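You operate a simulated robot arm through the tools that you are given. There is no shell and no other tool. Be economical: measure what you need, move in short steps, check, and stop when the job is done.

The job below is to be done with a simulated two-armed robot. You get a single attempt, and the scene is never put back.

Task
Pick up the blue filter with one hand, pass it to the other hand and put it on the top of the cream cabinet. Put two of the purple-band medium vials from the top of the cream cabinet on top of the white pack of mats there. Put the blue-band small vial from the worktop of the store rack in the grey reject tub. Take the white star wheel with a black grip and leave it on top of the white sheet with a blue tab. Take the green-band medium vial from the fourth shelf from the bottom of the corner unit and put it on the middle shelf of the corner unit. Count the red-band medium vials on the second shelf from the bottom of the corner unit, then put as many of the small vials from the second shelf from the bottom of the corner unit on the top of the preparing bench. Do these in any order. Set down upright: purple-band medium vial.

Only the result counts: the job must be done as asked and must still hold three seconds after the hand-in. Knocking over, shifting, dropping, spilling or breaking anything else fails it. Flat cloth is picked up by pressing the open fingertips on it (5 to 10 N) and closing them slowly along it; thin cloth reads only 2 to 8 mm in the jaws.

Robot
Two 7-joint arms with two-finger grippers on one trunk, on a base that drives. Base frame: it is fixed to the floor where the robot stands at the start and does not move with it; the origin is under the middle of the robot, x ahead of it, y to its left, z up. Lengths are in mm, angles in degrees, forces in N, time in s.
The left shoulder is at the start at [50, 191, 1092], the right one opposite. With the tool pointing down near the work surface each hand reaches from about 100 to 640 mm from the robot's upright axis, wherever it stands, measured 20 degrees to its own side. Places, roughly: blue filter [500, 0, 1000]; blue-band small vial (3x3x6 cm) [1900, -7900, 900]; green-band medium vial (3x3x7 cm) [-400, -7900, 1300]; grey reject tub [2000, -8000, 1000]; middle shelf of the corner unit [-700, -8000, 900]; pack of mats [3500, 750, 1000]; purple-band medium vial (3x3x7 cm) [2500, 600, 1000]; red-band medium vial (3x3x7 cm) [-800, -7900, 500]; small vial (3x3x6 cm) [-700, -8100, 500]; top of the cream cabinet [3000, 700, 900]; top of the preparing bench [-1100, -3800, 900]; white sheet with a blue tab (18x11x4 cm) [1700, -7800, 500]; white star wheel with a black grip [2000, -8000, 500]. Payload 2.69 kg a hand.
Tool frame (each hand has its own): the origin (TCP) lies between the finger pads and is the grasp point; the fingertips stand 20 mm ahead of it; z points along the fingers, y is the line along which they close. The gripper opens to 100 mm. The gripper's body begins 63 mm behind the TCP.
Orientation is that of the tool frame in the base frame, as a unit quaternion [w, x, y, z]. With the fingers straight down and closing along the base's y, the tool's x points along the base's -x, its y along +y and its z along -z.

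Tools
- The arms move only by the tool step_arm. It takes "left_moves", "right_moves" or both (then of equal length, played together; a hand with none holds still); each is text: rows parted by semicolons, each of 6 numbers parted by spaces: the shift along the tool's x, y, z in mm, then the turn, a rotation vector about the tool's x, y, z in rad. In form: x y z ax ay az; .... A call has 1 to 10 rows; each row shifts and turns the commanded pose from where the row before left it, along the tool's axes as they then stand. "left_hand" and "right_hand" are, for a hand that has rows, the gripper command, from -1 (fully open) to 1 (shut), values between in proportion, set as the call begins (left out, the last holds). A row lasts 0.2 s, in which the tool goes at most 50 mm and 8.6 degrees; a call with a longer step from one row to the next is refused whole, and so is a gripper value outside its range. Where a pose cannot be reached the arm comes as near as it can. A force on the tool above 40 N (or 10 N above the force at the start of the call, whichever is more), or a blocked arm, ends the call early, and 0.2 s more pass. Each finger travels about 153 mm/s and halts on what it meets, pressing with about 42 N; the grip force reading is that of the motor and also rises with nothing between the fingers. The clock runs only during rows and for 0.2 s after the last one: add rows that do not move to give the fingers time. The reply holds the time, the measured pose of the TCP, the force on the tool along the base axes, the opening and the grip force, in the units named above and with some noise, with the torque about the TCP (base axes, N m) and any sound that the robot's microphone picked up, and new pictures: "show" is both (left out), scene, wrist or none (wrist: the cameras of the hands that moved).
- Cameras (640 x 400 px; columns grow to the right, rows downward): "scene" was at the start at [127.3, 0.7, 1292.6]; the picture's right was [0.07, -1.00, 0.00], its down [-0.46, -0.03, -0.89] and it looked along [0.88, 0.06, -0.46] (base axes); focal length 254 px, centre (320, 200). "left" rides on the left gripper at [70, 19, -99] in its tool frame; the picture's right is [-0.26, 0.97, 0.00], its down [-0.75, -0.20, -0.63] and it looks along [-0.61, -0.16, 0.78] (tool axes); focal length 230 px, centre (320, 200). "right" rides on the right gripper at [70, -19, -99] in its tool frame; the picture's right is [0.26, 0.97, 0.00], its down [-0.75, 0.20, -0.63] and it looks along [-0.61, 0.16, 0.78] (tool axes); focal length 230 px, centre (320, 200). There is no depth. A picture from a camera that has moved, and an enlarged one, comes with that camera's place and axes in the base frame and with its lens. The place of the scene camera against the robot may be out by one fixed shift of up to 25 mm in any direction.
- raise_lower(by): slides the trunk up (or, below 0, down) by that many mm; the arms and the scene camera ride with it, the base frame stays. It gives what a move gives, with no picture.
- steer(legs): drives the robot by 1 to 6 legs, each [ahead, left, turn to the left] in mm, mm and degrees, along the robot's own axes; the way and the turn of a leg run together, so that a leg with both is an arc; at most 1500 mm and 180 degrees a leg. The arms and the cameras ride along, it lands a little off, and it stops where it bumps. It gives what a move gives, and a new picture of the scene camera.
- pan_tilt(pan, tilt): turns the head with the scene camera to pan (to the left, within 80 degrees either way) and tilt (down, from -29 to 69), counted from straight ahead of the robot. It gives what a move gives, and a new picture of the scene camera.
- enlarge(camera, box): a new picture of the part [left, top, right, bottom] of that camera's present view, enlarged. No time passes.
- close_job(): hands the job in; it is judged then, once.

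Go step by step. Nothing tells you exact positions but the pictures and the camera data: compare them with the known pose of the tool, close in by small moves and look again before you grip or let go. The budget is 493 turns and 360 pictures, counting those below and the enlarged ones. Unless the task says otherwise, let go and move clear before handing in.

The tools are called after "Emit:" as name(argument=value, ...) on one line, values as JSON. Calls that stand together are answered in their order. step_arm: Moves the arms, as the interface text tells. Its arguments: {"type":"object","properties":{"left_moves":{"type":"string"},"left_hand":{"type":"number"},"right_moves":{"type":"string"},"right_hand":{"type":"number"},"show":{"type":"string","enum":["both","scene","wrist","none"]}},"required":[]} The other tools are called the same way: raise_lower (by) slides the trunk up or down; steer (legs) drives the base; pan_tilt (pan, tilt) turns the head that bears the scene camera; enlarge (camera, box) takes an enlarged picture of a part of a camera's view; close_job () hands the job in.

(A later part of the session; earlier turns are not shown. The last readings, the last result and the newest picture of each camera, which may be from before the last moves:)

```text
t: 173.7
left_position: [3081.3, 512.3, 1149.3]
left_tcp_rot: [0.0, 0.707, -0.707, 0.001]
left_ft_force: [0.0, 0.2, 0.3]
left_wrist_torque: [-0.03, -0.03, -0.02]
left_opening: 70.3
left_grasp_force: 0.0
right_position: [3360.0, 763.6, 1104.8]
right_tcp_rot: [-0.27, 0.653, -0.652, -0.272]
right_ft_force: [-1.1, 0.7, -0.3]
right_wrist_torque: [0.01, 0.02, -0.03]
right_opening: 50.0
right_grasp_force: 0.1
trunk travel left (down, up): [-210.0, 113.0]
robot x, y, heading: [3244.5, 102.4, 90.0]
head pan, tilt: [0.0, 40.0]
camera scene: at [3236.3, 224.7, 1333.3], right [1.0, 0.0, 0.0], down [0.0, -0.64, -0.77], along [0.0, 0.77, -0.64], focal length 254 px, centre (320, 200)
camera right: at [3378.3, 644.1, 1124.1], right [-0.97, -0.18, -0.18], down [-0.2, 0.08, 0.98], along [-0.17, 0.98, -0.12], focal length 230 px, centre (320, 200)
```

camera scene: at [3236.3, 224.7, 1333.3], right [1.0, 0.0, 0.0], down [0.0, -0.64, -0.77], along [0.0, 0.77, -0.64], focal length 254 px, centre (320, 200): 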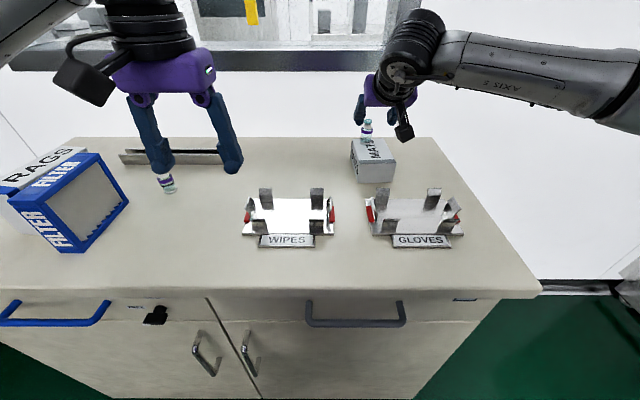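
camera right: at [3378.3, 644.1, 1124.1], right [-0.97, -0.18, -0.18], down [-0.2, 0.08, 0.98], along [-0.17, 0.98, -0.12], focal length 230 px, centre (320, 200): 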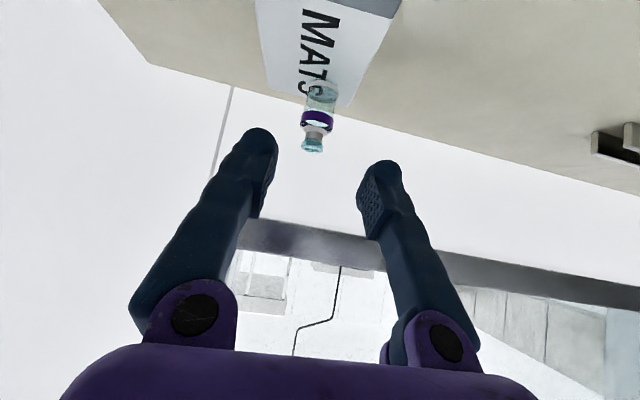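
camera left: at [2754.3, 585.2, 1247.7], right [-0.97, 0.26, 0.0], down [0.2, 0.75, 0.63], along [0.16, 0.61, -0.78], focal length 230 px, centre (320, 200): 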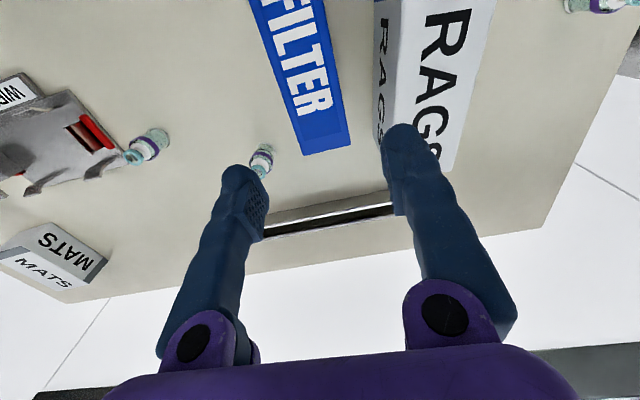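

Vial 1 stands on the pack. Now I'll go for vial B.

Emit:
steer(legs=[[0, 482, 0]])

Emit:
step_arm(right_moves="42 0 -3 0 0 0; 42 0 -3 0 0 0; 42 0 -3 0 0 0; 0 0 0 0 0 0", right_hand=-0.2, show="wrist")

```text
t: 178.4
left_position: [2598.7, 508.7, 1150.0]
left_tcp_rot: [-0.001, 0.711, -0.703, -0.001]
left_ft_force: [-0.2, 0.9, 0.1]
left_wrist_torque: [-0.01, -0.03, -0.04]
left_opening: 70.1
left_grasp_force: 0.0
right_position: [2875.7, 762.0, 1104.0]
right_tcp_rot: [-0.269, 0.656, -0.649, -0.274]
right_ft_force: [-0.7, -0.6, 1.1]
right_wrist_torque: [0.02, 0.02, 0.0]
right_opening: 50.1
right_grasp_force: 0.1
trunk travel left (down, up): [-210.0, 113.0]
robot x, y, heading: [2760.1, 101.0, 90.8]
head pan, tilt: [0.0, 40.0]
camera scene: at [2755.8, 221.1, 1333.3], right [1.0, 0.01, 0.0], down [0.01, -0.64, -0.77], along [-0.01, 0.77, -0.64], focal length 254 px, centre (320, 200)
```

scene: 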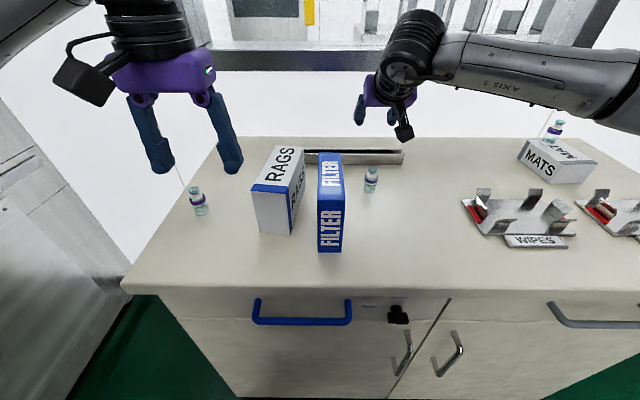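

```text
t: 179.4
left_position: [2599.1, 508.8, 1149.2]
left_tcp_rot: [0.0, 0.711, -0.703, 0.0]
left_ft_force: [-0.8, 0.1, 0.4]
left_wrist_torque: [-0.03, 0.0, -0.04]
left_opening: 69.8
left_grasp_force: 0.0
right_position: [2876.5, 666.4, 1020.2]
right_tcp_rot: [-0.269, 0.655, -0.65, -0.275]
right_ft_force: [1.0, -0.6, 0.5]
right_wrist_torque: [0.01, 0.0, 0.0]
right_opening: 60.2
right_grasp_force: 0.1
trunk travel left (down, up): [-210.0, 113.0]
robot x, y, heading: [2762.5, 99.8, 90.6]
head pan, tilt: [0.0, 40.0]
camera right: at [2895.2, 546.7, 1040.0], right [-0.96, -0.19, -0.18], down [-0.2, 0.08, 0.98], along [-0.17, 0.98, -0.11], focal length 230 px, centre (320, 200)
```

right: 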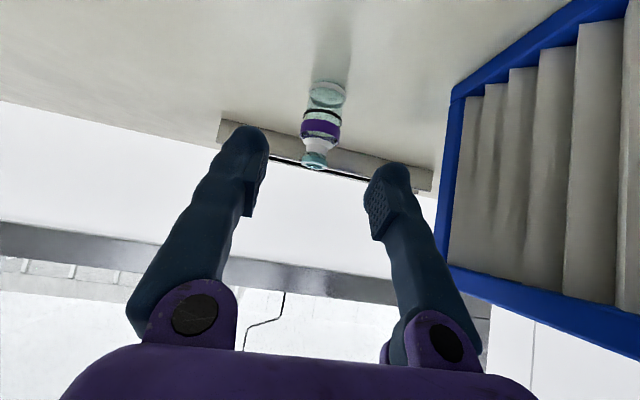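

Vial B is at about (2873,722). Advancing, then checking.

Emit:
step_arm(right_moves="3 3 30 0 0 0; 0 0 25 0 0 0; 0 0 15 0 0 0; 0 0 13 0 0 0; 0 0 0 0 0 0", show="wrist")

```text
t: 180.7
left_position: [2600.4, 507.9, 1150.1]
left_tcp_rot: [0.0, 0.711, -0.703, -0.001]
left_ft_force: [0.3, -0.1, 0.1]
left_wrist_torque: [0.0, 0.03, -0.01]
left_opening: 69.8
left_grasp_force: 0.1
right_position: [2872.6, 723.5, 960.7]
right_tcp_rot: [-0.27, 0.656, -0.65, -0.274]
right_ft_force: [0.0, -0.3, 0.6]
right_wrist_torque: [0.02, -0.01, 0.0]
right_opening: 60.1
right_grasp_force: 0.1
trunk travel left (down, up): [-210.0, 113.0]
robot x, y, heading: [2761.7, 101.7, 90.7]
head pan, tilt: [0.0, 40.0]
camera right: at [2892.2, 603.7, 980.2], right [-0.96, -0.19, -0.18], down [-0.2, 0.08, 0.98], along [-0.17, 0.98, -0.12], focal length 230 px, centre (320, 200)
```

right: 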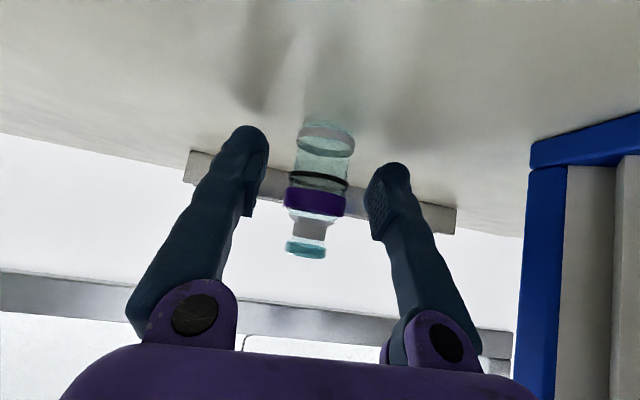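

Emit:
step_arm(right_moves="0 0 0 0 0 0; 0 0 0 0 0 0; 0 0 0 0 0 0", right_hand=1, show="none")

Emit:
step_arm(right_moves="-5 0 -5 0 0 0; -14 0 -14 0 0 0; -20 0 -20 0 0 0; -20 0 -20 0 0 0; -20 0 -20 0 0 0; -20 0 -20 0 0 0; 0 0 0 0 0 0", show="wrist")

Emit:
steer(legs=[[0, -522, -0.4]])

```text
t: 181.4
left_position: [2600.3, 508.9, 1149.4]
left_tcp_rot: [0.0, 0.711, -0.703, -0.001]
left_ft_force: [-0.2, 0.1, -0.2]
left_wrist_torque: [0.02, -0.01, -0.01]
left_opening: 69.9
left_grasp_force: 0.0
right_position: [2873.4, 723.2, 960.5]
right_tcp_rot: [-0.269, 0.656, -0.649, -0.274]
right_ft_force: [-0.6, 0.0, -0.1]
right_wrist_torque: [-0.03, -0.01, -0.03]
right_opening: 17.9
right_grasp_force: 42.1
trunk travel left (down, up): [-210.0, 113.0]
robot x, y, heading: [2757.2, 98.0, 90.5]
head pan, tilt: [0.0, 40.0]
```

```text
t: 183.1
left_position: [2598.8, 508.7, 1149.3]
left_tcp_rot: [-0.001, 0.711, -0.703, -0.001]
left_ft_force: [-0.1, 0.1, 0.9]
left_wrist_torque: [0.01, 0.0, -0.01]
left_opening: 69.8
left_grasp_force: 0.1
right_position: [2873.2, 724.2, 1101.5]
right_tcp_rot: [-0.269, 0.656, -0.65, -0.274]
right_ft_force: [0.0, -0.4, -0.3]
right_wrist_torque: [0.0, -0.01, 0.05]
right_opening: 17.6
right_grasp_force: 41.9
trunk travel left (down, up): [-210.0, 113.0]
robot x, y, heading: [2763.3, 101.8, 90.6]
head pan, tilt: [0.0, 40.0]
camera right: at [2891.7, 604.2, 1120.7], right [-0.96, -0.19, -0.18], down [-0.2, 0.08, 0.98], along [-0.17, 0.98, -0.12], focal length 230 px, centre (320, 200)
```

right: 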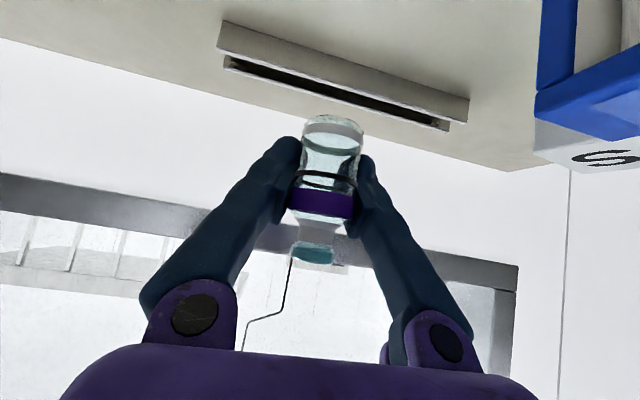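

```text
t: 188.2
left_position: [3129.9, 513.4, 1150.0]
left_tcp_rot: [0.0, 0.708, -0.706, -0.001]
left_ft_force: [0.1, -0.6, -0.1]
left_wrist_torque: [-0.03, 0.01, 0.0]
left_opening: 69.9
left_grasp_force: 0.1
right_position: [3402.4, 727.2, 1101.1]
right_tcp_rot: [-0.27, 0.654, -0.652, -0.274]
right_ft_force: [-0.8, -0.1, 0.5]
right_wrist_torque: [-0.01, 0.02, -0.01]
right_opening: 16.5
right_grasp_force: 42.0
trunk travel left (down, up): [-210.0, 113.0]
robot x, y, heading: [3286.2, 105.1, 90.4]
head pan, tilt: [0.0, 40.0]
camera scene: at [3283.5, 224.8, 1333.3], right [1.0, 0.0, 0.0], down [0.0, -0.64, -0.77], along [0.0, 0.77, -0.64], focal length 254 px, centre (320, 200)
```

scene: 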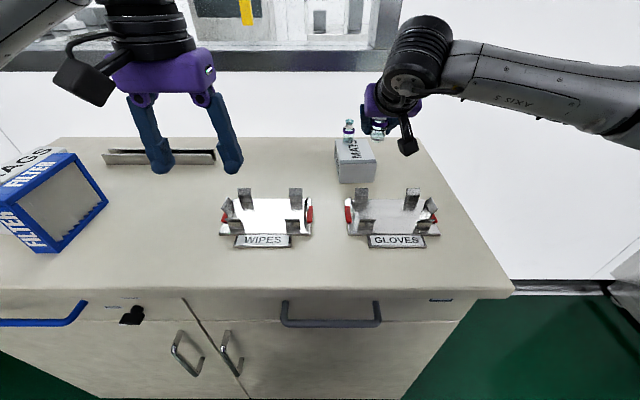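

The opening is only 16.5 mm and shrinking slightly, so the grip is off-centre. I'll look closely.

Emit:
enlarge(camera="right", box=[200, 80, 460, 300])

```text
1.82 times, centred on (330, 190) of right
camera zoom: at [3422.0, 606.7, 1120.4], right [-0.97, -0.19, -0.18], down [-0.2, 0.08, 0.98], along [-0.17, 0.98, -0.12], focal length 418 px, centre (302, 218)
```

zoom: 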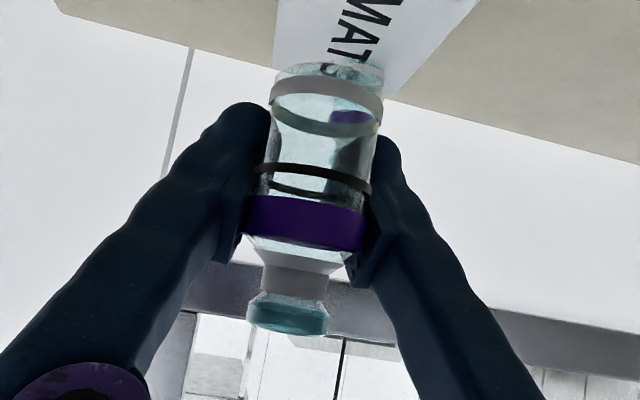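

The vial sits slightly nearer than the pads but is upright. I'll move gently over the pack and set it down soon.

Emit:
step_arm(right_moves="-7 0 7 0 0 0; -10 0 10 0 0 0; -10 0 10 0 0 0; -10 0 10 0 0 0; -10 0 10 0 0 0; -10 0 10 0 0 0; 0 0 0 0 0 0", show="wrist")

```text
t: 189.8
left_position: [3129.5, 512.5, 1148.5]
left_tcp_rot: [-0.001, 0.708, -0.706, 0.0]
left_ft_force: [0.4, -0.4, 0.1]
left_wrist_torque: [0.02, 0.02, 0.0]
left_opening: 70.0
left_grasp_force: 0.1
right_position: [3403.8, 807.4, 1100.2]
right_tcp_rot: [-0.27, 0.654, -0.652, -0.274]
right_ft_force: [1.3, 0.4, -0.4]
right_wrist_torque: [-0.01, -0.03, -0.01]
right_opening: 16.2
right_grasp_force: 41.9
trunk travel left (down, up): [-210.0, 113.0]
robot x, y, heading: [3287.8, 103.5, 90.2]
head pan, tilt: [0.0, 40.0]
camera right: at [3422.2, 688.0, 1121.8], right [-0.97, -0.19, -0.18], down [-0.2, 0.08, 0.98], along [-0.17, 0.98, -0.12], focal length 230 px, centre (320, 200)
```

right: 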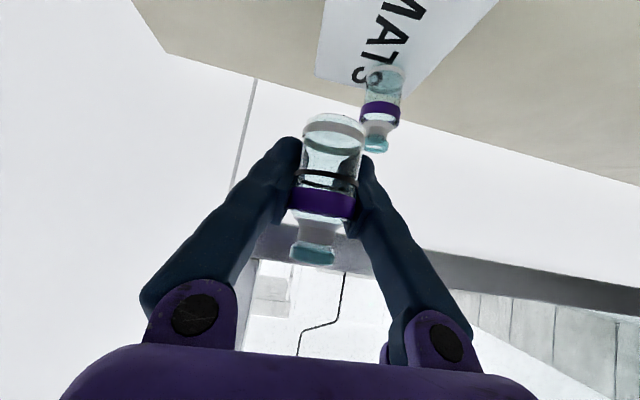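

The pack's right edge is near x≈3412, so I'll shift the vial left to x≈3388 and lower.

Emit:
step_arm(right_moves="3 8 -3 0 0 0; 0 8 0 0 0 0; 10 0 10 0 0 0; 10 0 10 0 0 0; 10 0 10 0 0 0; 10 0 10 0 0 0; 8 0 8 0 0 0; 0 0 0 0 0 0")

```text
t: 191.6
left_position: [3128.8, 513.7, 1150.1]
left_tcp_rot: [-0.001, 0.708, -0.706, -0.001]
left_ft_force: [0.4, -0.1, -0.1]
left_wrist_torque: [0.0, 0.02, 0.03]
left_opening: 70.1
left_grasp_force: 0.1
right_position: [3388.1, 802.9, 1033.7]
right_tcp_rot: [-0.27, 0.654, -0.652, -0.273]
right_ft_force: [-0.1, -0.1, 0.0]
right_wrist_torque: [0.0, 0.01, 0.0]
right_opening: 15.9
right_grasp_force: 41.8
trunk travel left (down, up): [-210.0, 113.0]
robot x, y, heading: [3287.4, 108.4, 90.1]
head pan, tilt: [0.0, 40.0]
camera scene: at [3283.4, 224.7, 1333.4], right [1.0, 0.0, 0.0], down [0.0, -0.64, -0.77], along [0.0, 0.77, -0.64], focal length 254 px, centre (320, 200)
camera right: at [3406.1, 683.8, 1053.1], right [-0.97, -0.19, -0.18], down [-0.2, 0.08, 0.98], along [-0.17, 0.98, -0.12], focal length 230 px, centre (320, 200)
```

scene: 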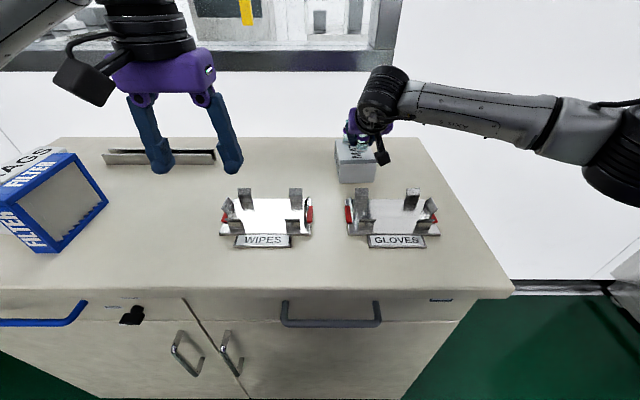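
right: 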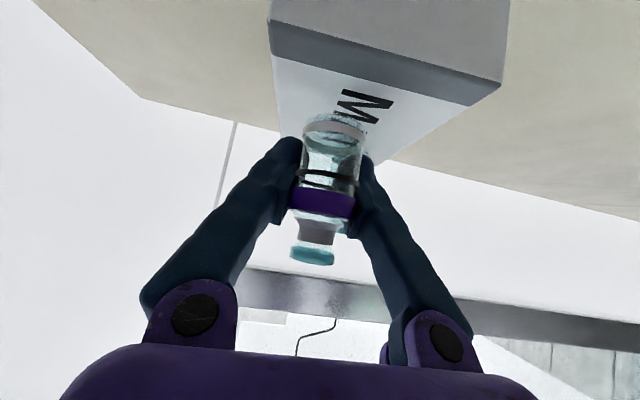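

The vial is above the pack, inside the near edge (y≈765). I'll descend slowly.

Emit:
step_arm(right_moves="2 0 2 0 0 0; 2 0 2 0 0 0; 2 0 2 0 0 0; 1 0 1 0 0 0; 1 0 1 0 0 0; 1 0 1 0 0 0; 1 0 1 0 0 0; 0 0 0 0 0 0", show="wrist")

```text
t: 193.4
left_position: [3129.8, 513.8, 1149.9]
left_tcp_rot: [-0.001, 0.708, -0.706, 0.0]
left_ft_force: [0.0, -1.2, -0.4]
left_wrist_torque: [0.0, -0.01, 0.0]
left_opening: 70.2
left_grasp_force: 0.1
right_position: [3386.9, 803.4, 1018.7]
right_tcp_rot: [-0.27, 0.654, -0.652, -0.274]
right_ft_force: [-0.4, 0.0, 3.9]
right_wrist_torque: [-0.04, 0.0, -0.01]
right_opening: 16.0
right_grasp_force: 41.7
trunk travel left (down, up): [-210.0, 113.0]
robot x, y, heading: [3287.1, 107.8, 90.2]
head pan, tilt: [0.0, 40.0]
camera right: at [3405.6, 683.5, 1039.1], right [-0.97, -0.19, -0.18], down [-0.2, 0.08, 0.98], along [-0.17, 0.98, -0.11], focal length 230 px, centre (320, 200)
```

right: 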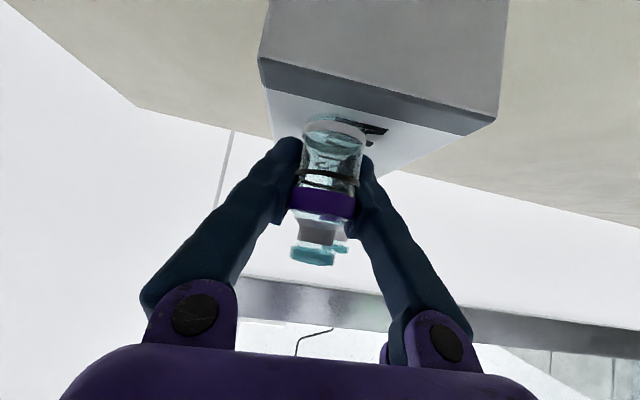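

Light contact (≈4 N). I'll open gently and look before retreating.

Emit:
step_arm(right_moves="0 0 0 0 0 0; 0 0 0 0 0 0", right_hand=0.55, show="none")

Emit:
step_arm(right_moves="0 0 0 0 0 0; 0 0 0 0 0 0", right_hand=0.2, show="wrist")

```text
t: 194.0
left_position: [3128.8, 513.6, 1149.4]
left_tcp_rot: [-0.001, 0.708, -0.706, -0.001]
left_ft_force: [0.2, 0.0, 0.4]
left_wrist_torque: [0.01, -0.02, 0.0]
left_opening: 70.0
left_grasp_force: 0.0
right_position: [3387.5, 802.4, 1018.0]
right_tcp_rot: [-0.27, 0.654, -0.652, -0.273]
right_ft_force: [-0.6, -0.3, -0.5]
right_wrist_torque: [-0.01, 0.02, 0.01]
right_opening: 22.4
right_grasp_force: 0.2
trunk travel left (down, up): [-210.0, 113.0]
robot x, y, heading: [3287.4, 107.1, 90.1]
head pan, tilt: [0.0, 40.0]
```

```text
t: 194.6
left_position: [3129.4, 513.2, 1149.8]
left_tcp_rot: [-0.001, 0.708, -0.706, 0.0]
left_ft_force: [0.8, 0.7, 0.5]
left_wrist_torque: [0.02, 0.0, -0.01]
left_opening: 70.1
left_grasp_force: 0.1
right_position: [3388.2, 804.0, 1017.6]
right_tcp_rot: [-0.271, 0.653, -0.652, -0.273]
right_ft_force: [-0.6, -0.4, 0.2]
right_wrist_torque: [-0.01, 0.02, 0.01]
right_opening: 40.1
right_grasp_force: 0.0
trunk travel left (down, up): [-210.0, 113.0]
robot x, y, heading: [3290.0, 105.3, 90.2]
head pan, tilt: [0.0, 40.0]
camera right: at [3405.9, 683.7, 1038.4], right [-0.97, -0.19, -0.18], down [-0.2, 0.08, 0.98], along [-0.17, 0.98, -0.12], focal length 230 px, centre (320, 200)
```

right: 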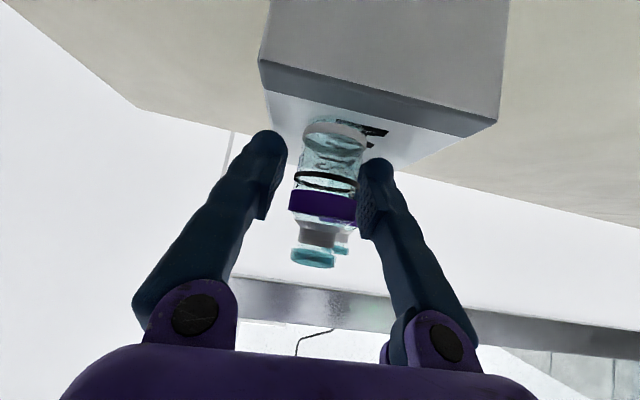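

The vial stands on its own, close to the right-hand finger in the picture. I'll centre by 4 mm and retreat.

Emit:
step_arm(right_moves="0 4 0 0 0 0; 0 1 0 0 0 0; 0 0 -10 0 0 0; 0 0 -20 0 0 0; 0 0 -40 0 0 0; 0 0 -40 0 0 0; 0 0 0 0 0 0")

```text
t: 196.2
left_position: [3129.4, 514.2, 1148.5]
left_tcp_rot: [0.001, 0.708, -0.706, -0.001]
left_ft_force: [0.0, 0.3, -0.4]
left_wrist_torque: [0.04, 0.01, 0.0]
left_opening: 70.1
left_grasp_force: 0.1
right_position: [3385.7, 722.7, 1095.3]
right_tcp_rot: [-0.27, 0.654, -0.652, -0.273]
right_ft_force: [-1.0, -0.5, -0.4]
right_wrist_torque: [0.0, -0.03, -0.01]
right_opening: 39.8
right_grasp_force: 0.1
trunk travel left (down, up): [-210.0, 113.0]
robot x, y, heading: [3287.5, 108.3, 90.1]
head pan, tilt: [0.0, 40.0]
camera scene: at [3283.4, 225.1, 1333.3], right [1.0, 0.0, 0.0], down [0.0, -0.64, -0.77], along [0.0, 0.77, -0.64], focal length 254 px, centre (320, 200)
camera right: at [3402.2, 604.6, 1115.8], right [-0.97, -0.19, -0.18], down [-0.2, 0.08, 0.98], along [-0.17, 0.98, -0.12], focal length 230 px, centre (320, 200)
```

scene: 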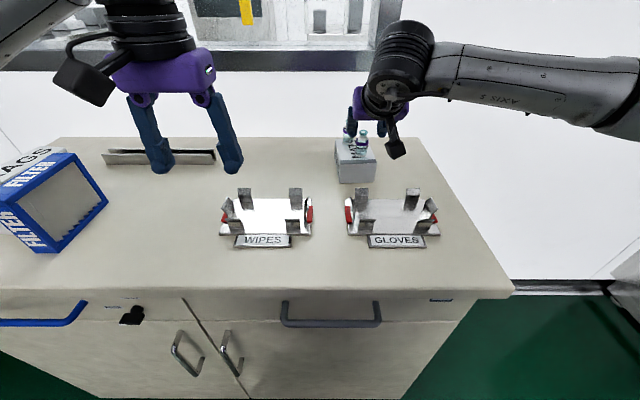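
right: 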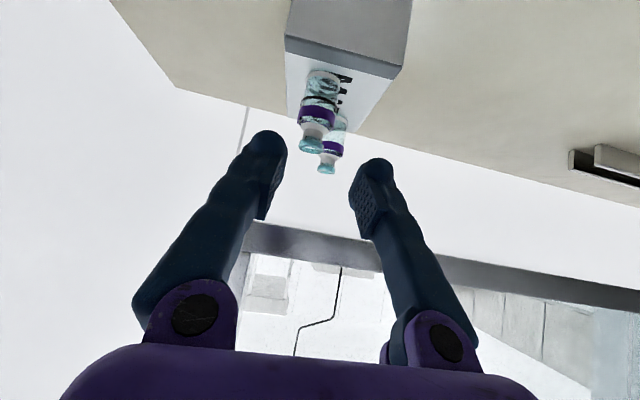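

Both vials are upright on the pack. The cabinet jobs are done, so I'll back off, fold the arms closer, and head for the far end.

Emit:
steer(legs=[[-600, 0, 0]])

Emit:
step_arm(right_moves="28 0 -28 0 0 0; 28 0 -28 0 0 0; 28 0 -28 0 0 0; 28 0 -28 0 0 0; 28 0 -28 0 0 0; 28 0 -28 0 0 0", left_moves="20 0 0 0 0 0; 20 0 0 0 0 0; 20 0 0 0 0 0; 20 0 0 0 0 0; 0 0 0 0 0 0; 0 0 0 0 0 0", show="none")

Emit:
steer(legs=[[0, -900, 0], [0, 0, -90], [0, 0, -90]])

Emit:
pan_tilt(pan=0, tilt=18)

```text
t: 199.5
left_position: [3132.0, -81.9, 1148.9]
left_tcp_rot: [0.001, -0.706, 0.708, 0.001]
left_ft_force: [0.0, 0.5, -0.6]
left_wrist_torque: [0.0, 0.0, 0.02]
left_opening: 69.8
left_grasp_force: 0.1
right_position: [3387.8, 127.4, 1095.6]
right_tcp_rot: [0.271, -0.652, 0.654, 0.272]
right_ft_force: [0.6, -0.4, -0.1]
right_wrist_torque: [0.0, -0.01, 0.03]
right_opening: 39.9
right_grasp_force: 0.0
trunk travel left (down, up): [-210.0, 113.0]
robot x, y, heading: [3286.5, -487.6, 89.8]
head pan, tilt: [0.0, 40.0]
camera scene: at [3284.1, -371.2, 1333.4], right [1.0, 0.0, 0.0], down [0.0, -0.64, -0.77], along [0.0, 0.77, -0.64], focal length 254 px, centre (320, 200)
```

scene: 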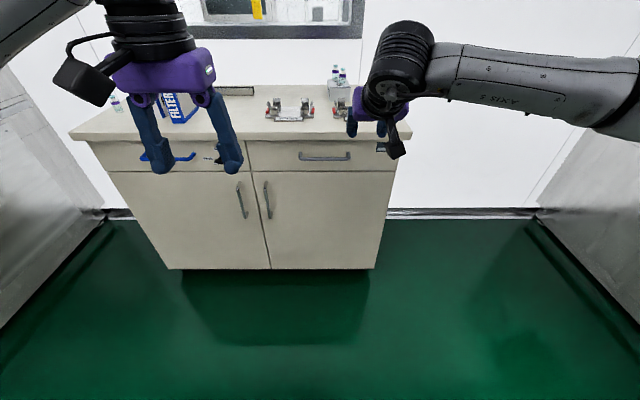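

```text
t: 200.9
left_position: [3132.5, -162.5, 1150.5]
left_tcp_rot: [0.001, -0.706, 0.709, 0.001]
left_ft_force: [0.4, 0.5, -0.2]
left_wrist_torque: [-0.03, 0.0, -0.02]
left_opening: 69.8
left_grasp_force: 0.1
right_position: [3384.4, -107.3, 1096.6]
right_tcp_rot: [0.272, -0.651, 0.655, 0.272]
right_ft_force: [0.2, -0.1, 0.7]
right_wrist_torque: [0.01, -0.01, -0.04]
right_opening: 40.1
right_grasp_force: 0.0
trunk travel left (down, up): [-210.0, 113.0]
robot x, y, heading: [3285.4, -487.1, 89.9]
head pan, tilt: [0.0, 40.0]
```

```text
t: 216.7
left_position: [4336.4, -824.3, 1149.2]
left_tcp_rot: [0.0, 0.704, 0.71, -0.001]
left_ft_force: [0.5, 0.5, 0.8]
left_wrist_torque: [0.01, 0.02, 0.01]
left_opening: 70.2
left_grasp_force: 0.0
right_position: [4082.7, -880.1, 1096.3]
right_tcp_rot: [0.274, 0.65, 0.656, -0.269]
right_ft_force: [-0.4, 0.2, -0.4]
right_wrist_torque: [0.02, 0.03, -0.02]
right_opening: 40.1
right_grasp_force: 0.1
trunk travel left (down, up): [-210.0, 113.0]
robot x, y, heading: [4177.6, -493.0, -89.5]
head pan, tilt: [0.0, 40.0]
camera scene: at [4173.2, -627.4, 1333.3], right [-1.0, -0.01, 0.0], down [-0.01, 0.64, -0.77], along [0.01, -0.77, -0.64], focal length 254 px, centre (320, 200)
```

scene: 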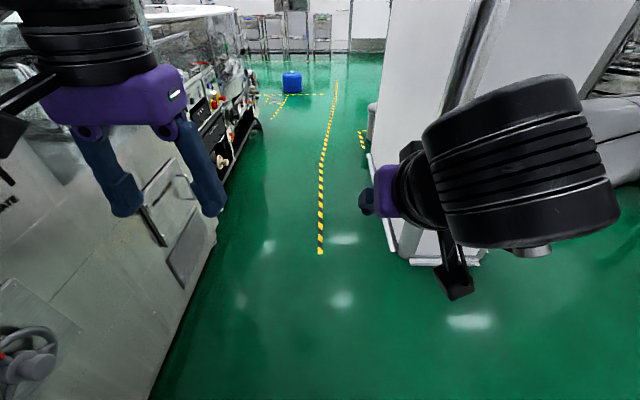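

```text
t: 217.6
left_position: [4335.5, -823.4, 1149.5]
left_tcp_rot: [0.0, 0.704, 0.711, 0.0]
left_ft_force: [-0.1, -0.4, 1.1]
left_wrist_torque: [0.0, 0.01, 0.02]
left_opening: 69.7
left_grasp_force: 0.0
right_position: [4083.1, -880.7, 1096.6]
right_tcp_rot: [0.273, 0.651, 0.654, -0.27]
right_ft_force: [0.2, -0.3, -0.6]
right_wrist_torque: [-0.01, -0.02, 0.02]
right_opening: 40.1
right_grasp_force: 0.1
trunk travel left (down, up): [-210.0, 113.0]
robot x, y, heading: [4175.8, -499.3, -89.6]
head pan, tilt: [0.0, 18.0]
camera scene: at [4173.3, -635.8, 1367.9], right [-1.0, -0.01, 0.0], down [0.0, 0.31, -0.95], along [0.01, -0.95, -0.31], focal length 254 px, centre (320, 200)
```

scene: 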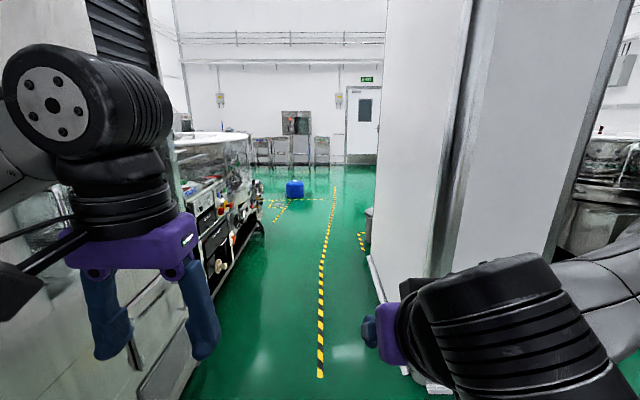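

I'll drive back along the aisle and then pass well left (−x) of the blue drum.

Emit:
steer(legs=[[1400, 140, 0], [1300, 0, 0], [1000, 0, 0], [0, -550, 0], [1400, 0, 0]])

Emit:
pan_tilt(pan=-35, tilt=15)

```text
t: 246.8
left_position: [3986.8, -5868.1, 1150.0]
left_tcp_rot: [0.001, 0.698, 0.716, -0.001]
left_ft_force: [0.8, -0.5, -0.4]
left_wrist_torque: [-0.04, 0.03, 0.02]
left_opening: 70.1
left_grasp_force: 0.0
right_position: [3734.6, -5929.5, 1096.9]
right_tcp_rot: [0.276, 0.644, 0.661, -0.267]
right_ft_force: [0.3, 0.1, 1.0]
right_wrist_torque: [0.02, -0.01, 0.02]
right_opening: 40.1
right_grasp_force: 0.1
trunk travel left (down, up): [-210.0, 113.0]
robot x, y, heading: [3819.1, -5544.4, -88.6]
head pan, tilt: [0.0, 18.0]
camera scene: at [3820.7, -5682.9, 1368.0], right [-1.0, -0.03, 0.0], down [-0.01, 0.31, -0.95], along [0.02, -0.95, -0.31], focal length 254 px, centre (320, 200)
```

scene: 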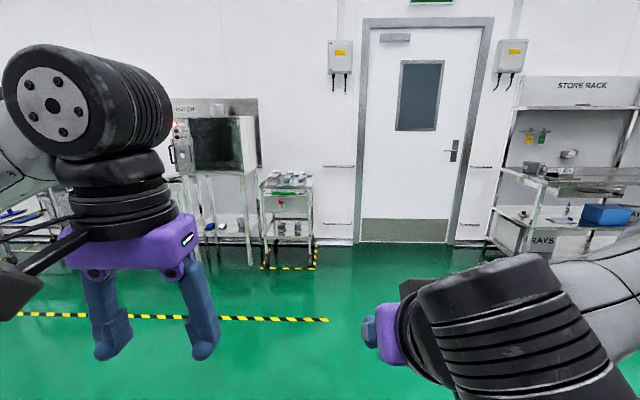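

```text
t: 247.8
left_position: [3985.9, -5866.6, 1150.6]
left_tcp_rot: [0.001, 0.698, 0.716, -0.001]
left_ft_force: [-0.8, 0.5, 1.0]
left_wrist_torque: [-0.03, -0.01, 0.01]
left_opening: 70.1
left_grasp_force: 0.0
right_position: [3736.1, -5928.4, 1095.7]
right_tcp_rot: [0.277, 0.644, 0.661, -0.267]
right_ft_force: [-0.1, -0.8, -0.1]
right_wrist_torque: [0.01, -0.01, 0.03]
right_opening: 39.9
right_grasp_force: 0.1
trunk travel left (down, up): [-210.0, 113.0]
robot x, y, heading: [3820.1, -5543.6, -88.6]
head pan, tilt: [-35.0, 15.0]
camera scene: at [3766.8, -5667.3, 1372.9], right [-0.83, 0.55, 0.0], down [0.14, 0.22, -0.97], along [-0.53, -0.81, -0.26], focal length 254 px, centre (320, 200)
```

scene: 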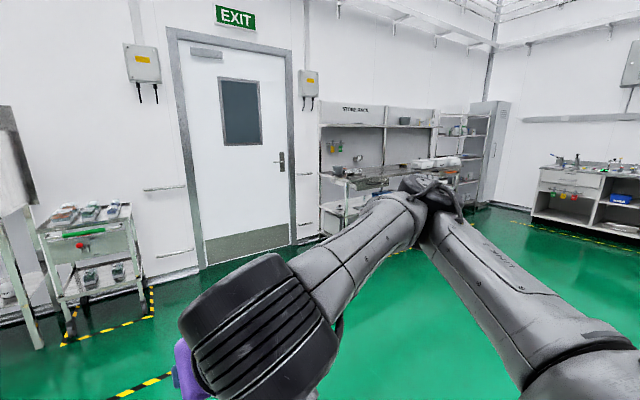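

The store rack is visible ahead-right. I'll strafe toward it and approach.

Emit:
steer(legs=[[0, -1000, -1.4], [0, -800, 0], [1000, 0, 0]])

Emit:
pan_tilt(pan=0, tilt=18)

```text
t: 268.9
left_position: [2177.2, -6901.3, 1150.4]
left_tcp_rot: [0.001, 0.706, 0.708, -0.001]
left_ft_force: [0.1, -0.5, -0.9]
left_wrist_torque: [0.02, 0.02, -0.02]
left_opening: 69.9
left_grasp_force: 0.0
right_position: [1925.7, -6957.0, 1096.9]
right_tcp_rot: [0.273, 0.652, 0.654, -0.27]
right_ft_force: [-0.5, -1.2, -0.2]
right_wrist_torque: [0.02, 0.0, 0.01]
right_opening: 40.2
right_grasp_force: 0.1
trunk travel left (down, up): [-210.0, 113.0]
robot x, y, heading: [2016.5, -6573.4, -89.8]
head pan, tilt: [-35.0, 15.0]
camera scene: at [1962.6, -6696.0, 1372.9], right [-0.82, 0.57, 0.0], down [0.15, 0.21, -0.97], along [-0.55, -0.79, -0.26], focal length 254 px, centre (320, 200)
```

scene: 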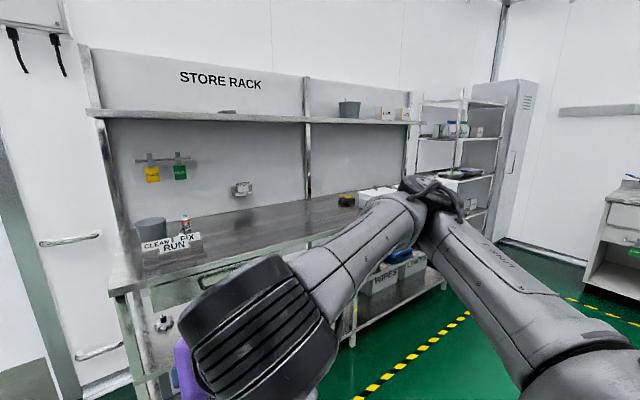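

```text
t: 269.9
left_position: [2175.8, -6901.3, 1149.9]
left_tcp_rot: [0.0, 0.707, 0.707, 0.0]
left_ft_force: [-0.3, -0.2, 0.5]
left_wrist_torque: [0.03, -0.02, 0.01]
left_opening: 70.4
left_grasp_force: 0.1
right_position: [1924.1, -6957.2, 1096.2]
right_tcp_rot: [0.274, 0.651, 0.654, -0.27]
right_ft_force: [0.6, -0.3, 0.4]
right_wrist_torque: [0.0, 0.0, -0.02]
right_opening: 39.8
right_grasp_force: 0.0
trunk travel left (down, up): [-210.0, 113.0]
robot x, y, heading: [2021.9, -6569.5, -89.8]
head pan, tilt: [0.0, 18.0]
camera scene: at [2016.1, -6712.4, 1368.0], right [-1.0, 0.0, 0.0], down [0.0, 0.31, -0.95], along [0.0, -0.95, -0.31], focal length 254 px, centre (320, 200)
```

scene: 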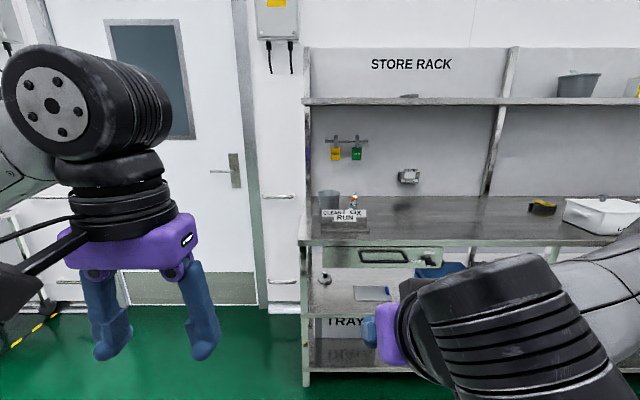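

Emit:
enlarge(camera="scene", box=[295, 170, 475, 370])

```text
2.00 times, centred on (385, 270) of scene
camera zoom: at [2016.1, -6712.4, 1368.0], right [-1.0, 0.0, 0.0], down [0.0, 0.31, -0.95], along [0.0, -0.95, -0.31], focal length 509 px, centre (190, 60)
```

zoom: 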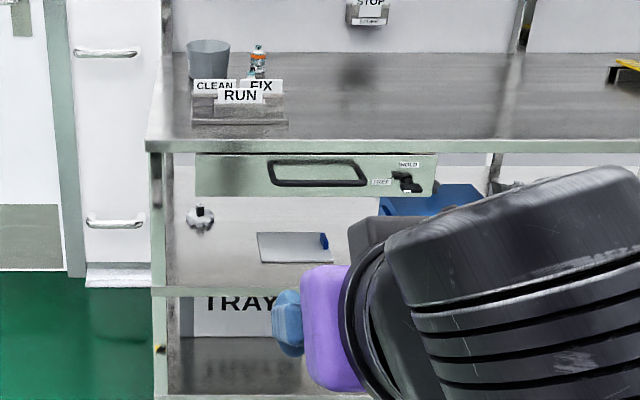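

The grey tub and a vial stand behind a sign on the worktop. The star wheel and the sheet with a blue tab are on the shelf below. Moving closer.

Emit:
steer(legs=[[600, 0, 0]])

Emit:
pan_tilt(pan=0, tilt=35)

```text
t: 273.2
left_position: [2176.9, -7494.8, 1149.6]
left_tcp_rot: [0.0, 0.707, 0.707, -0.001]
left_ft_force: [-1.1, 0.1, 0.0]
left_wrist_torque: [0.01, 0.01, 0.02]
left_opening: 69.9
left_grasp_force: 0.1
right_position: [1925.3, -7548.5, 1097.4]
right_tcp_rot: [0.273, 0.653, 0.653, -0.272]
right_ft_force: [-1.2, 0.3, -0.6]
right_wrist_torque: [0.0, 0.0, 0.0]
right_opening: 39.8
right_grasp_force: 0.1
trunk travel left (down, up): [-210.0, 113.0]
robot x, y, heading: [2021.2, -7162.9, -90.1]
head pan, tilt: [0.0, 18.0]
camera scene: at [2016.6, -7305.8, 1368.0], right [-1.0, 0.0, 0.0], down [0.0, 0.31, -0.95], along [0.0, -0.95, -0.31], focal length 254 px, centre (320, 200)
```

scene: 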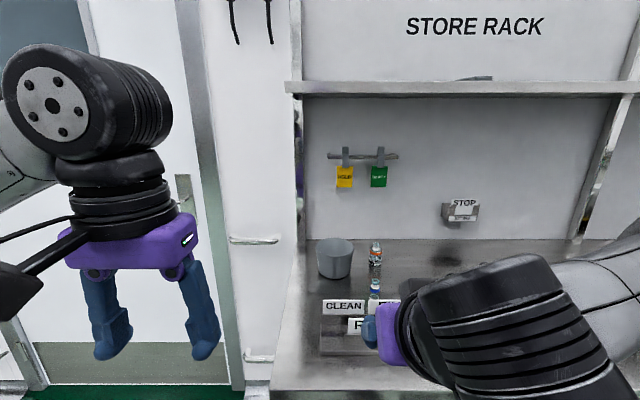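

```text
t: 274.0
left_position: [2177.4, -7494.5, 1152.3]
left_tcp_rot: [0.0, 0.708, 0.706, -0.001]
left_ft_force: [-0.6, 0.6, -0.1]
left_wrist_torque: [-0.01, 0.02, -0.01]
left_opening: 70.0
left_grasp_force: 0.0
right_position: [1924.6, -7549.3, 1096.8]
right_tcp_rot: [0.272, 0.653, 0.652, -0.271]
right_ft_force: [0.5, -0.4, 0.6]
right_wrist_torque: [0.01, 0.0, 0.0]
right_opening: 39.7
right_grasp_force: 0.1
trunk travel left (down, up): [-210.0, 113.0]
robot x, y, heading: [2024.4, -7168.0, -90.0]
head pan, tilt: [0.0, 35.0]
camera scene: at [2016.6, -7300.1, 1341.0], right [-1.0, 0.0, 0.0], down [0.0, 0.57, -0.82], along [0.0, -0.82, -0.57], focal length 254 px, centre (320, 200)
```

scene: 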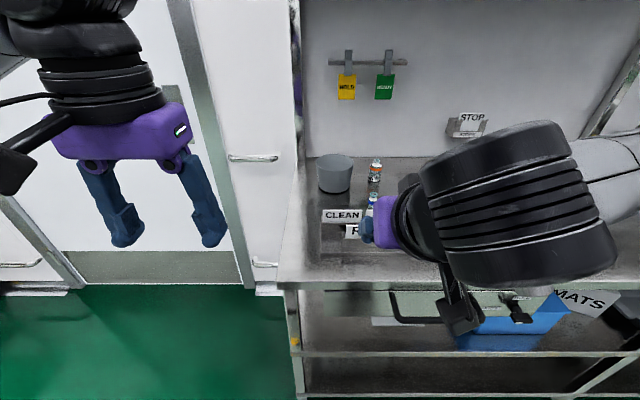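

Emit:
enlarge(camera="scene", box=[300, 140, 420, 260])

Emit:
enlarge(camera="right", box=[0, 0, 640, 400])

```text
3.33 times, centred on (360, 200) of scene
camera zoom: at [2016.6, -7300.1, 1341.0], right [-1.0, 0.0, 0.0], down [0.0, 0.57, -0.82], along [0.0, -0.82, -0.57], focal length 848 px, centre (187, 200)
```

zoom: 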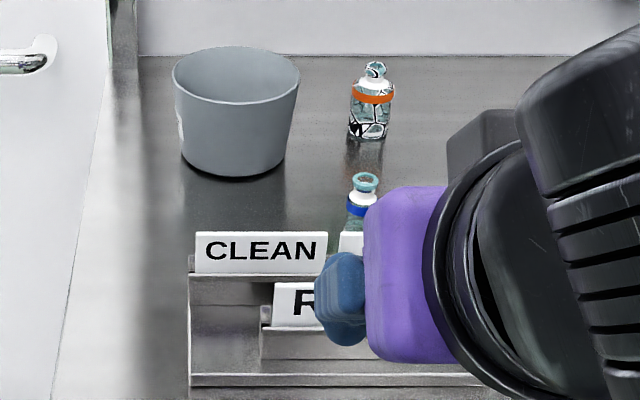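

```text
1.00 times, centred on (320, 200) of right (not enlarged: the box is as wide or as high as the picture)
camera zoom: at [1904.6, -7430.2, 1116.6], right [0.97, 0.18, -0.18], down [0.2, -0.08, 0.98], along [0.16, -0.98, -0.12], focal length 230 px, centre (320, 200)
```

zoom: 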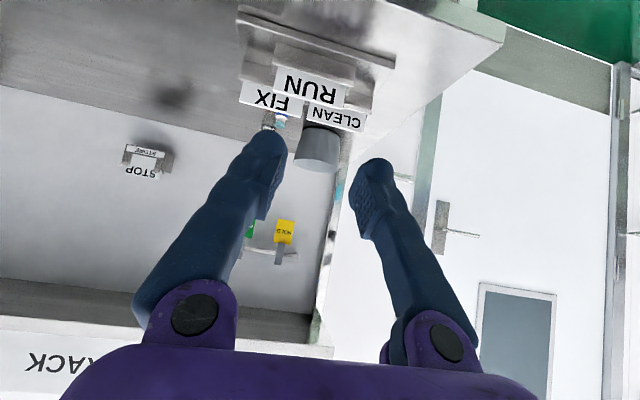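

The blue-band vial is just behind the sign at about (1870,-7885). The tub is centred near (1970,-7995) with its rim at z≈975. I'll move the base in and bring the right hand vertical.

Emit:
steer(legs=[[0, -45, 0], [115, 0, 0]])

Emit:
step_arm(right_moves="0 0 -20 0 0.131 0; 0 0 0 0 0.131 0; 0 0 0 0 0.131 0; 0 0 0 0 0.131 0; 0 0 0 0 0.131 0; 0 0 0 0 0.131 0; 0 0 0 0 0 0", right_hand=-0.2)

```text
t: 275.9
left_position: [2134.0, -7610.4, 1151.0]
left_tcp_rot: [0.0, 0.707, 0.707, 0.0]
left_ft_force: [0.3, -0.2, 0.2]
left_wrist_torque: [0.0, 0.04, 0.01]
left_opening: 69.9
left_grasp_force: 0.1
right_position: [1880.0, -7665.7, 1096.3]
right_tcp_rot: [0.273, 0.652, 0.653, -0.271]
right_ft_force: [0.7, 0.2, -0.5]
right_wrist_torque: [0.01, 0.03, -0.05]
right_opening: 40.0
right_grasp_force: 0.1
trunk travel left (down, up): [-210.0, 113.0]
robot x, y, heading: [1975.7, -7282.1, -89.9]
head pan, tilt: [0.0, 35.0]
camera scene: at [1972.1, -7416.9, 1340.8], right [-1.0, 0.0, 0.0], down [0.0, 0.57, -0.82], along [0.0, -0.82, -0.57], focal length 254 px, centre (320, 200)
```

scene: 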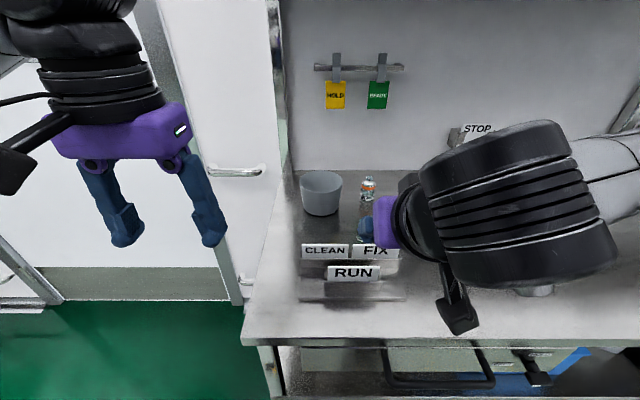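

```text
t: 277.5
left_position: [2132.4, -7610.6, 1150.7]
left_tcp_rot: [0.0, 0.707, 0.708, 0.0]
left_ft_force: [-0.2, 0.5, 0.8]
left_wrist_torque: [-0.01, -0.03, 0.0]
left_opening: 70.0
left_grasp_force: 0.1
right_position: [1881.3, -7650.2, 1110.6]
right_tcp_rot: [0.002, 0.706, 0.708, 0.001]
right_ft_force: [-0.4, -0.4, 0.4]
right_wrist_torque: [-0.02, 0.04, 0.02]
right_opening: 60.1
right_grasp_force: 0.0
trunk travel left (down, up): [-210.0, 113.0]
robot x, y, heading: [1977.8, -7280.5, -89.8]
head pan, tilt: [0.0, 35.0]
camera scene: at [1972.1, -7415.7, 1340.9], right [-1.0, 0.0, 0.0], down [0.0, 0.57, -0.82], along [0.0, -0.82, -0.57], focal length 254 px, centre (320, 200)
camera right: at [1860.8, -7580.8, 1209.9], right [0.97, 0.26, 0.0], down [0.2, -0.75, 0.63], along [0.17, -0.61, -0.78], focal length 230 px, centre (320, 200)
```

scene: 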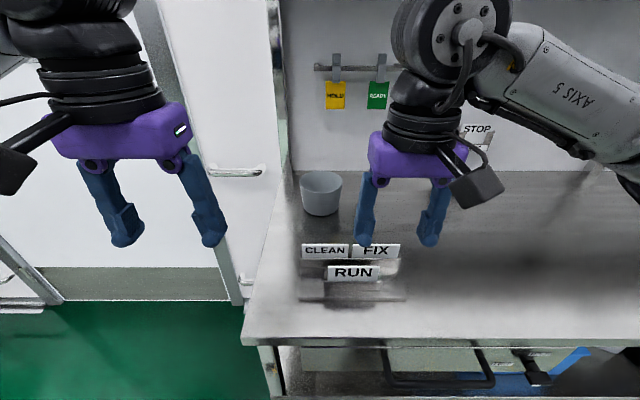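
right: 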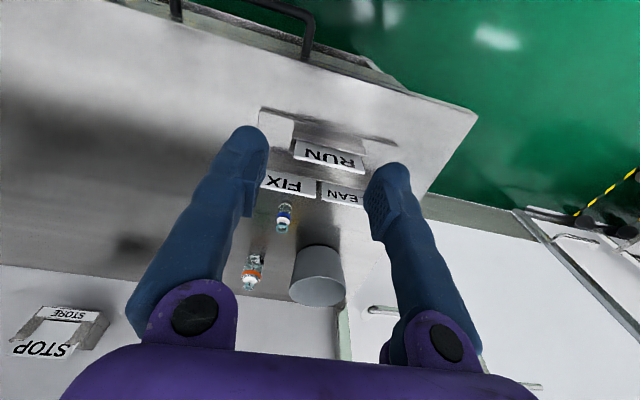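

The vial is at about (1876,-7881), cap z≈924. I'll move the hand above it.

Emit:
step_arm(right_moves="-40 -1 15 0 0 0; -40 -1 15 0 0 0; -40 -1 15 0 0 0; -40 -1 15 0 0 0; -40 -1 15 0 0 0; -30 0 15 0 0 0; 0 0 0 0 0 0")

```text
t: 279.1
left_position: [2133.1, -7609.1, 1150.9]
left_tcp_rot: [0.0, 0.706, 0.708, 0.0]
left_ft_force: [0.8, -0.4, -0.4]
left_wrist_torque: [-0.01, 0.01, 0.0]
left_opening: 70.0
left_grasp_force: 0.2
right_position: [1875.6, -7882.4, 1021.9]
right_tcp_rot: [0.003, 0.706, 0.708, 0.0]
right_ft_force: [-0.1, 1.0, 0.1]
right_wrist_torque: [-0.04, 0.03, 0.0]
right_opening: 59.7
right_grasp_force: 0.0
trunk travel left (down, up): [-210.0, 113.0]
robot x, y, heading: [1976.7, -7280.7, -90.0]
head pan, tilt: [0.0, 35.0]
camera scene: at [1971.9, -7415.6, 1340.9], right [-1.0, 0.0, 0.0], down [0.0, 0.57, -0.82], along [0.0, -0.82, -0.57], focal length 254 px, centre (320, 200)
camera right: at [1855.6, -7812.8, 1120.0], right [0.97, 0.26, 0.0], down [0.2, -0.75, 0.63], along [0.17, -0.61, -0.77], focal length 230 px, centre (320, 200)
```

scene: 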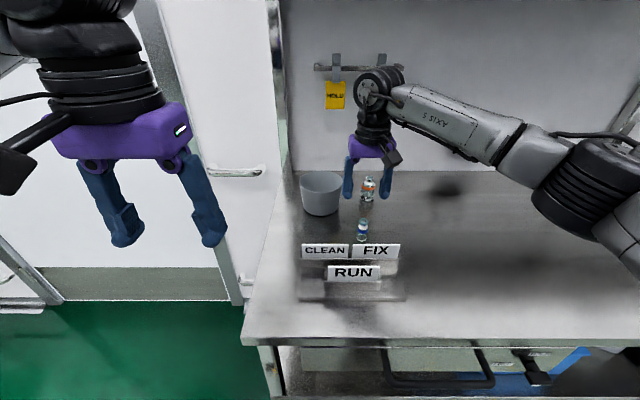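
right: 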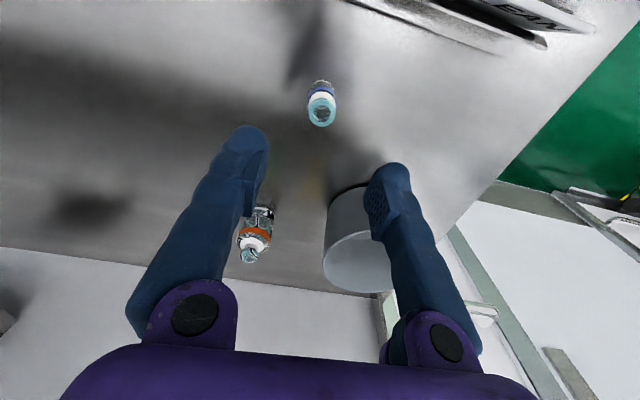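

Vial centre is at (1875,-7873). I'll adjust and descend around it.

Emit:
step_arm(right_moves="9 0 20 0 0 0; 0 0 35 0 0 0; 0 0 25 0 0 0; 0 0 15 0 0 0; 0 0 10 0 0 0; 0 0 8 0 0 0; 0 0 0 0 0 0")

```text
t: 280.7
left_position: [2132.4, -7609.5, 1149.6]
left_tcp_rot: [0.0, 0.707, 0.708, 0.0]
left_ft_force: [0.1, -0.4, 0.1]
left_wrist_torque: [0.01, 0.0, 0.02]
left_opening: 70.3
left_grasp_force: 0.1
right_position: [1875.8, -7873.1, 907.5]
right_tcp_rot: [0.003, 0.706, 0.708, 0.001]
right_ft_force: [0.5, 0.5, 0.8]
right_wrist_torque: [0.03, -0.01, -0.02]
right_opening: 60.1
right_grasp_force: 0.2
trunk travel left (down, up): [-210.0, 113.0]
robot x, y, heading: [1974.2, -7281.8, -90.1]
head pan, tilt: [0.0, 35.0]
camera scene: at [1972.1, -7415.9, 1340.9], right [-1.0, 0.0, 0.0], down [0.0, 0.57, -0.82], along [0.0, -0.82, -0.57], focal length 254 px, centre (320, 200)
camera right: at [1856.2, -7803.6, 1007.6], right [0.97, 0.26, 0.0], down [0.2, -0.75, 0.63], along [0.17, -0.61, -0.77], focal length 230 px, centre (320, 200)
```

scene: 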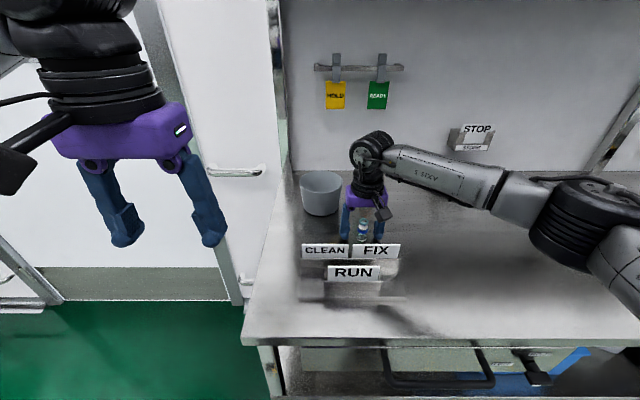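
right: 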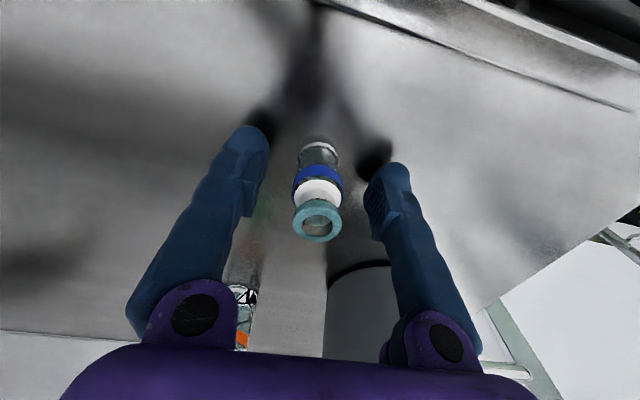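

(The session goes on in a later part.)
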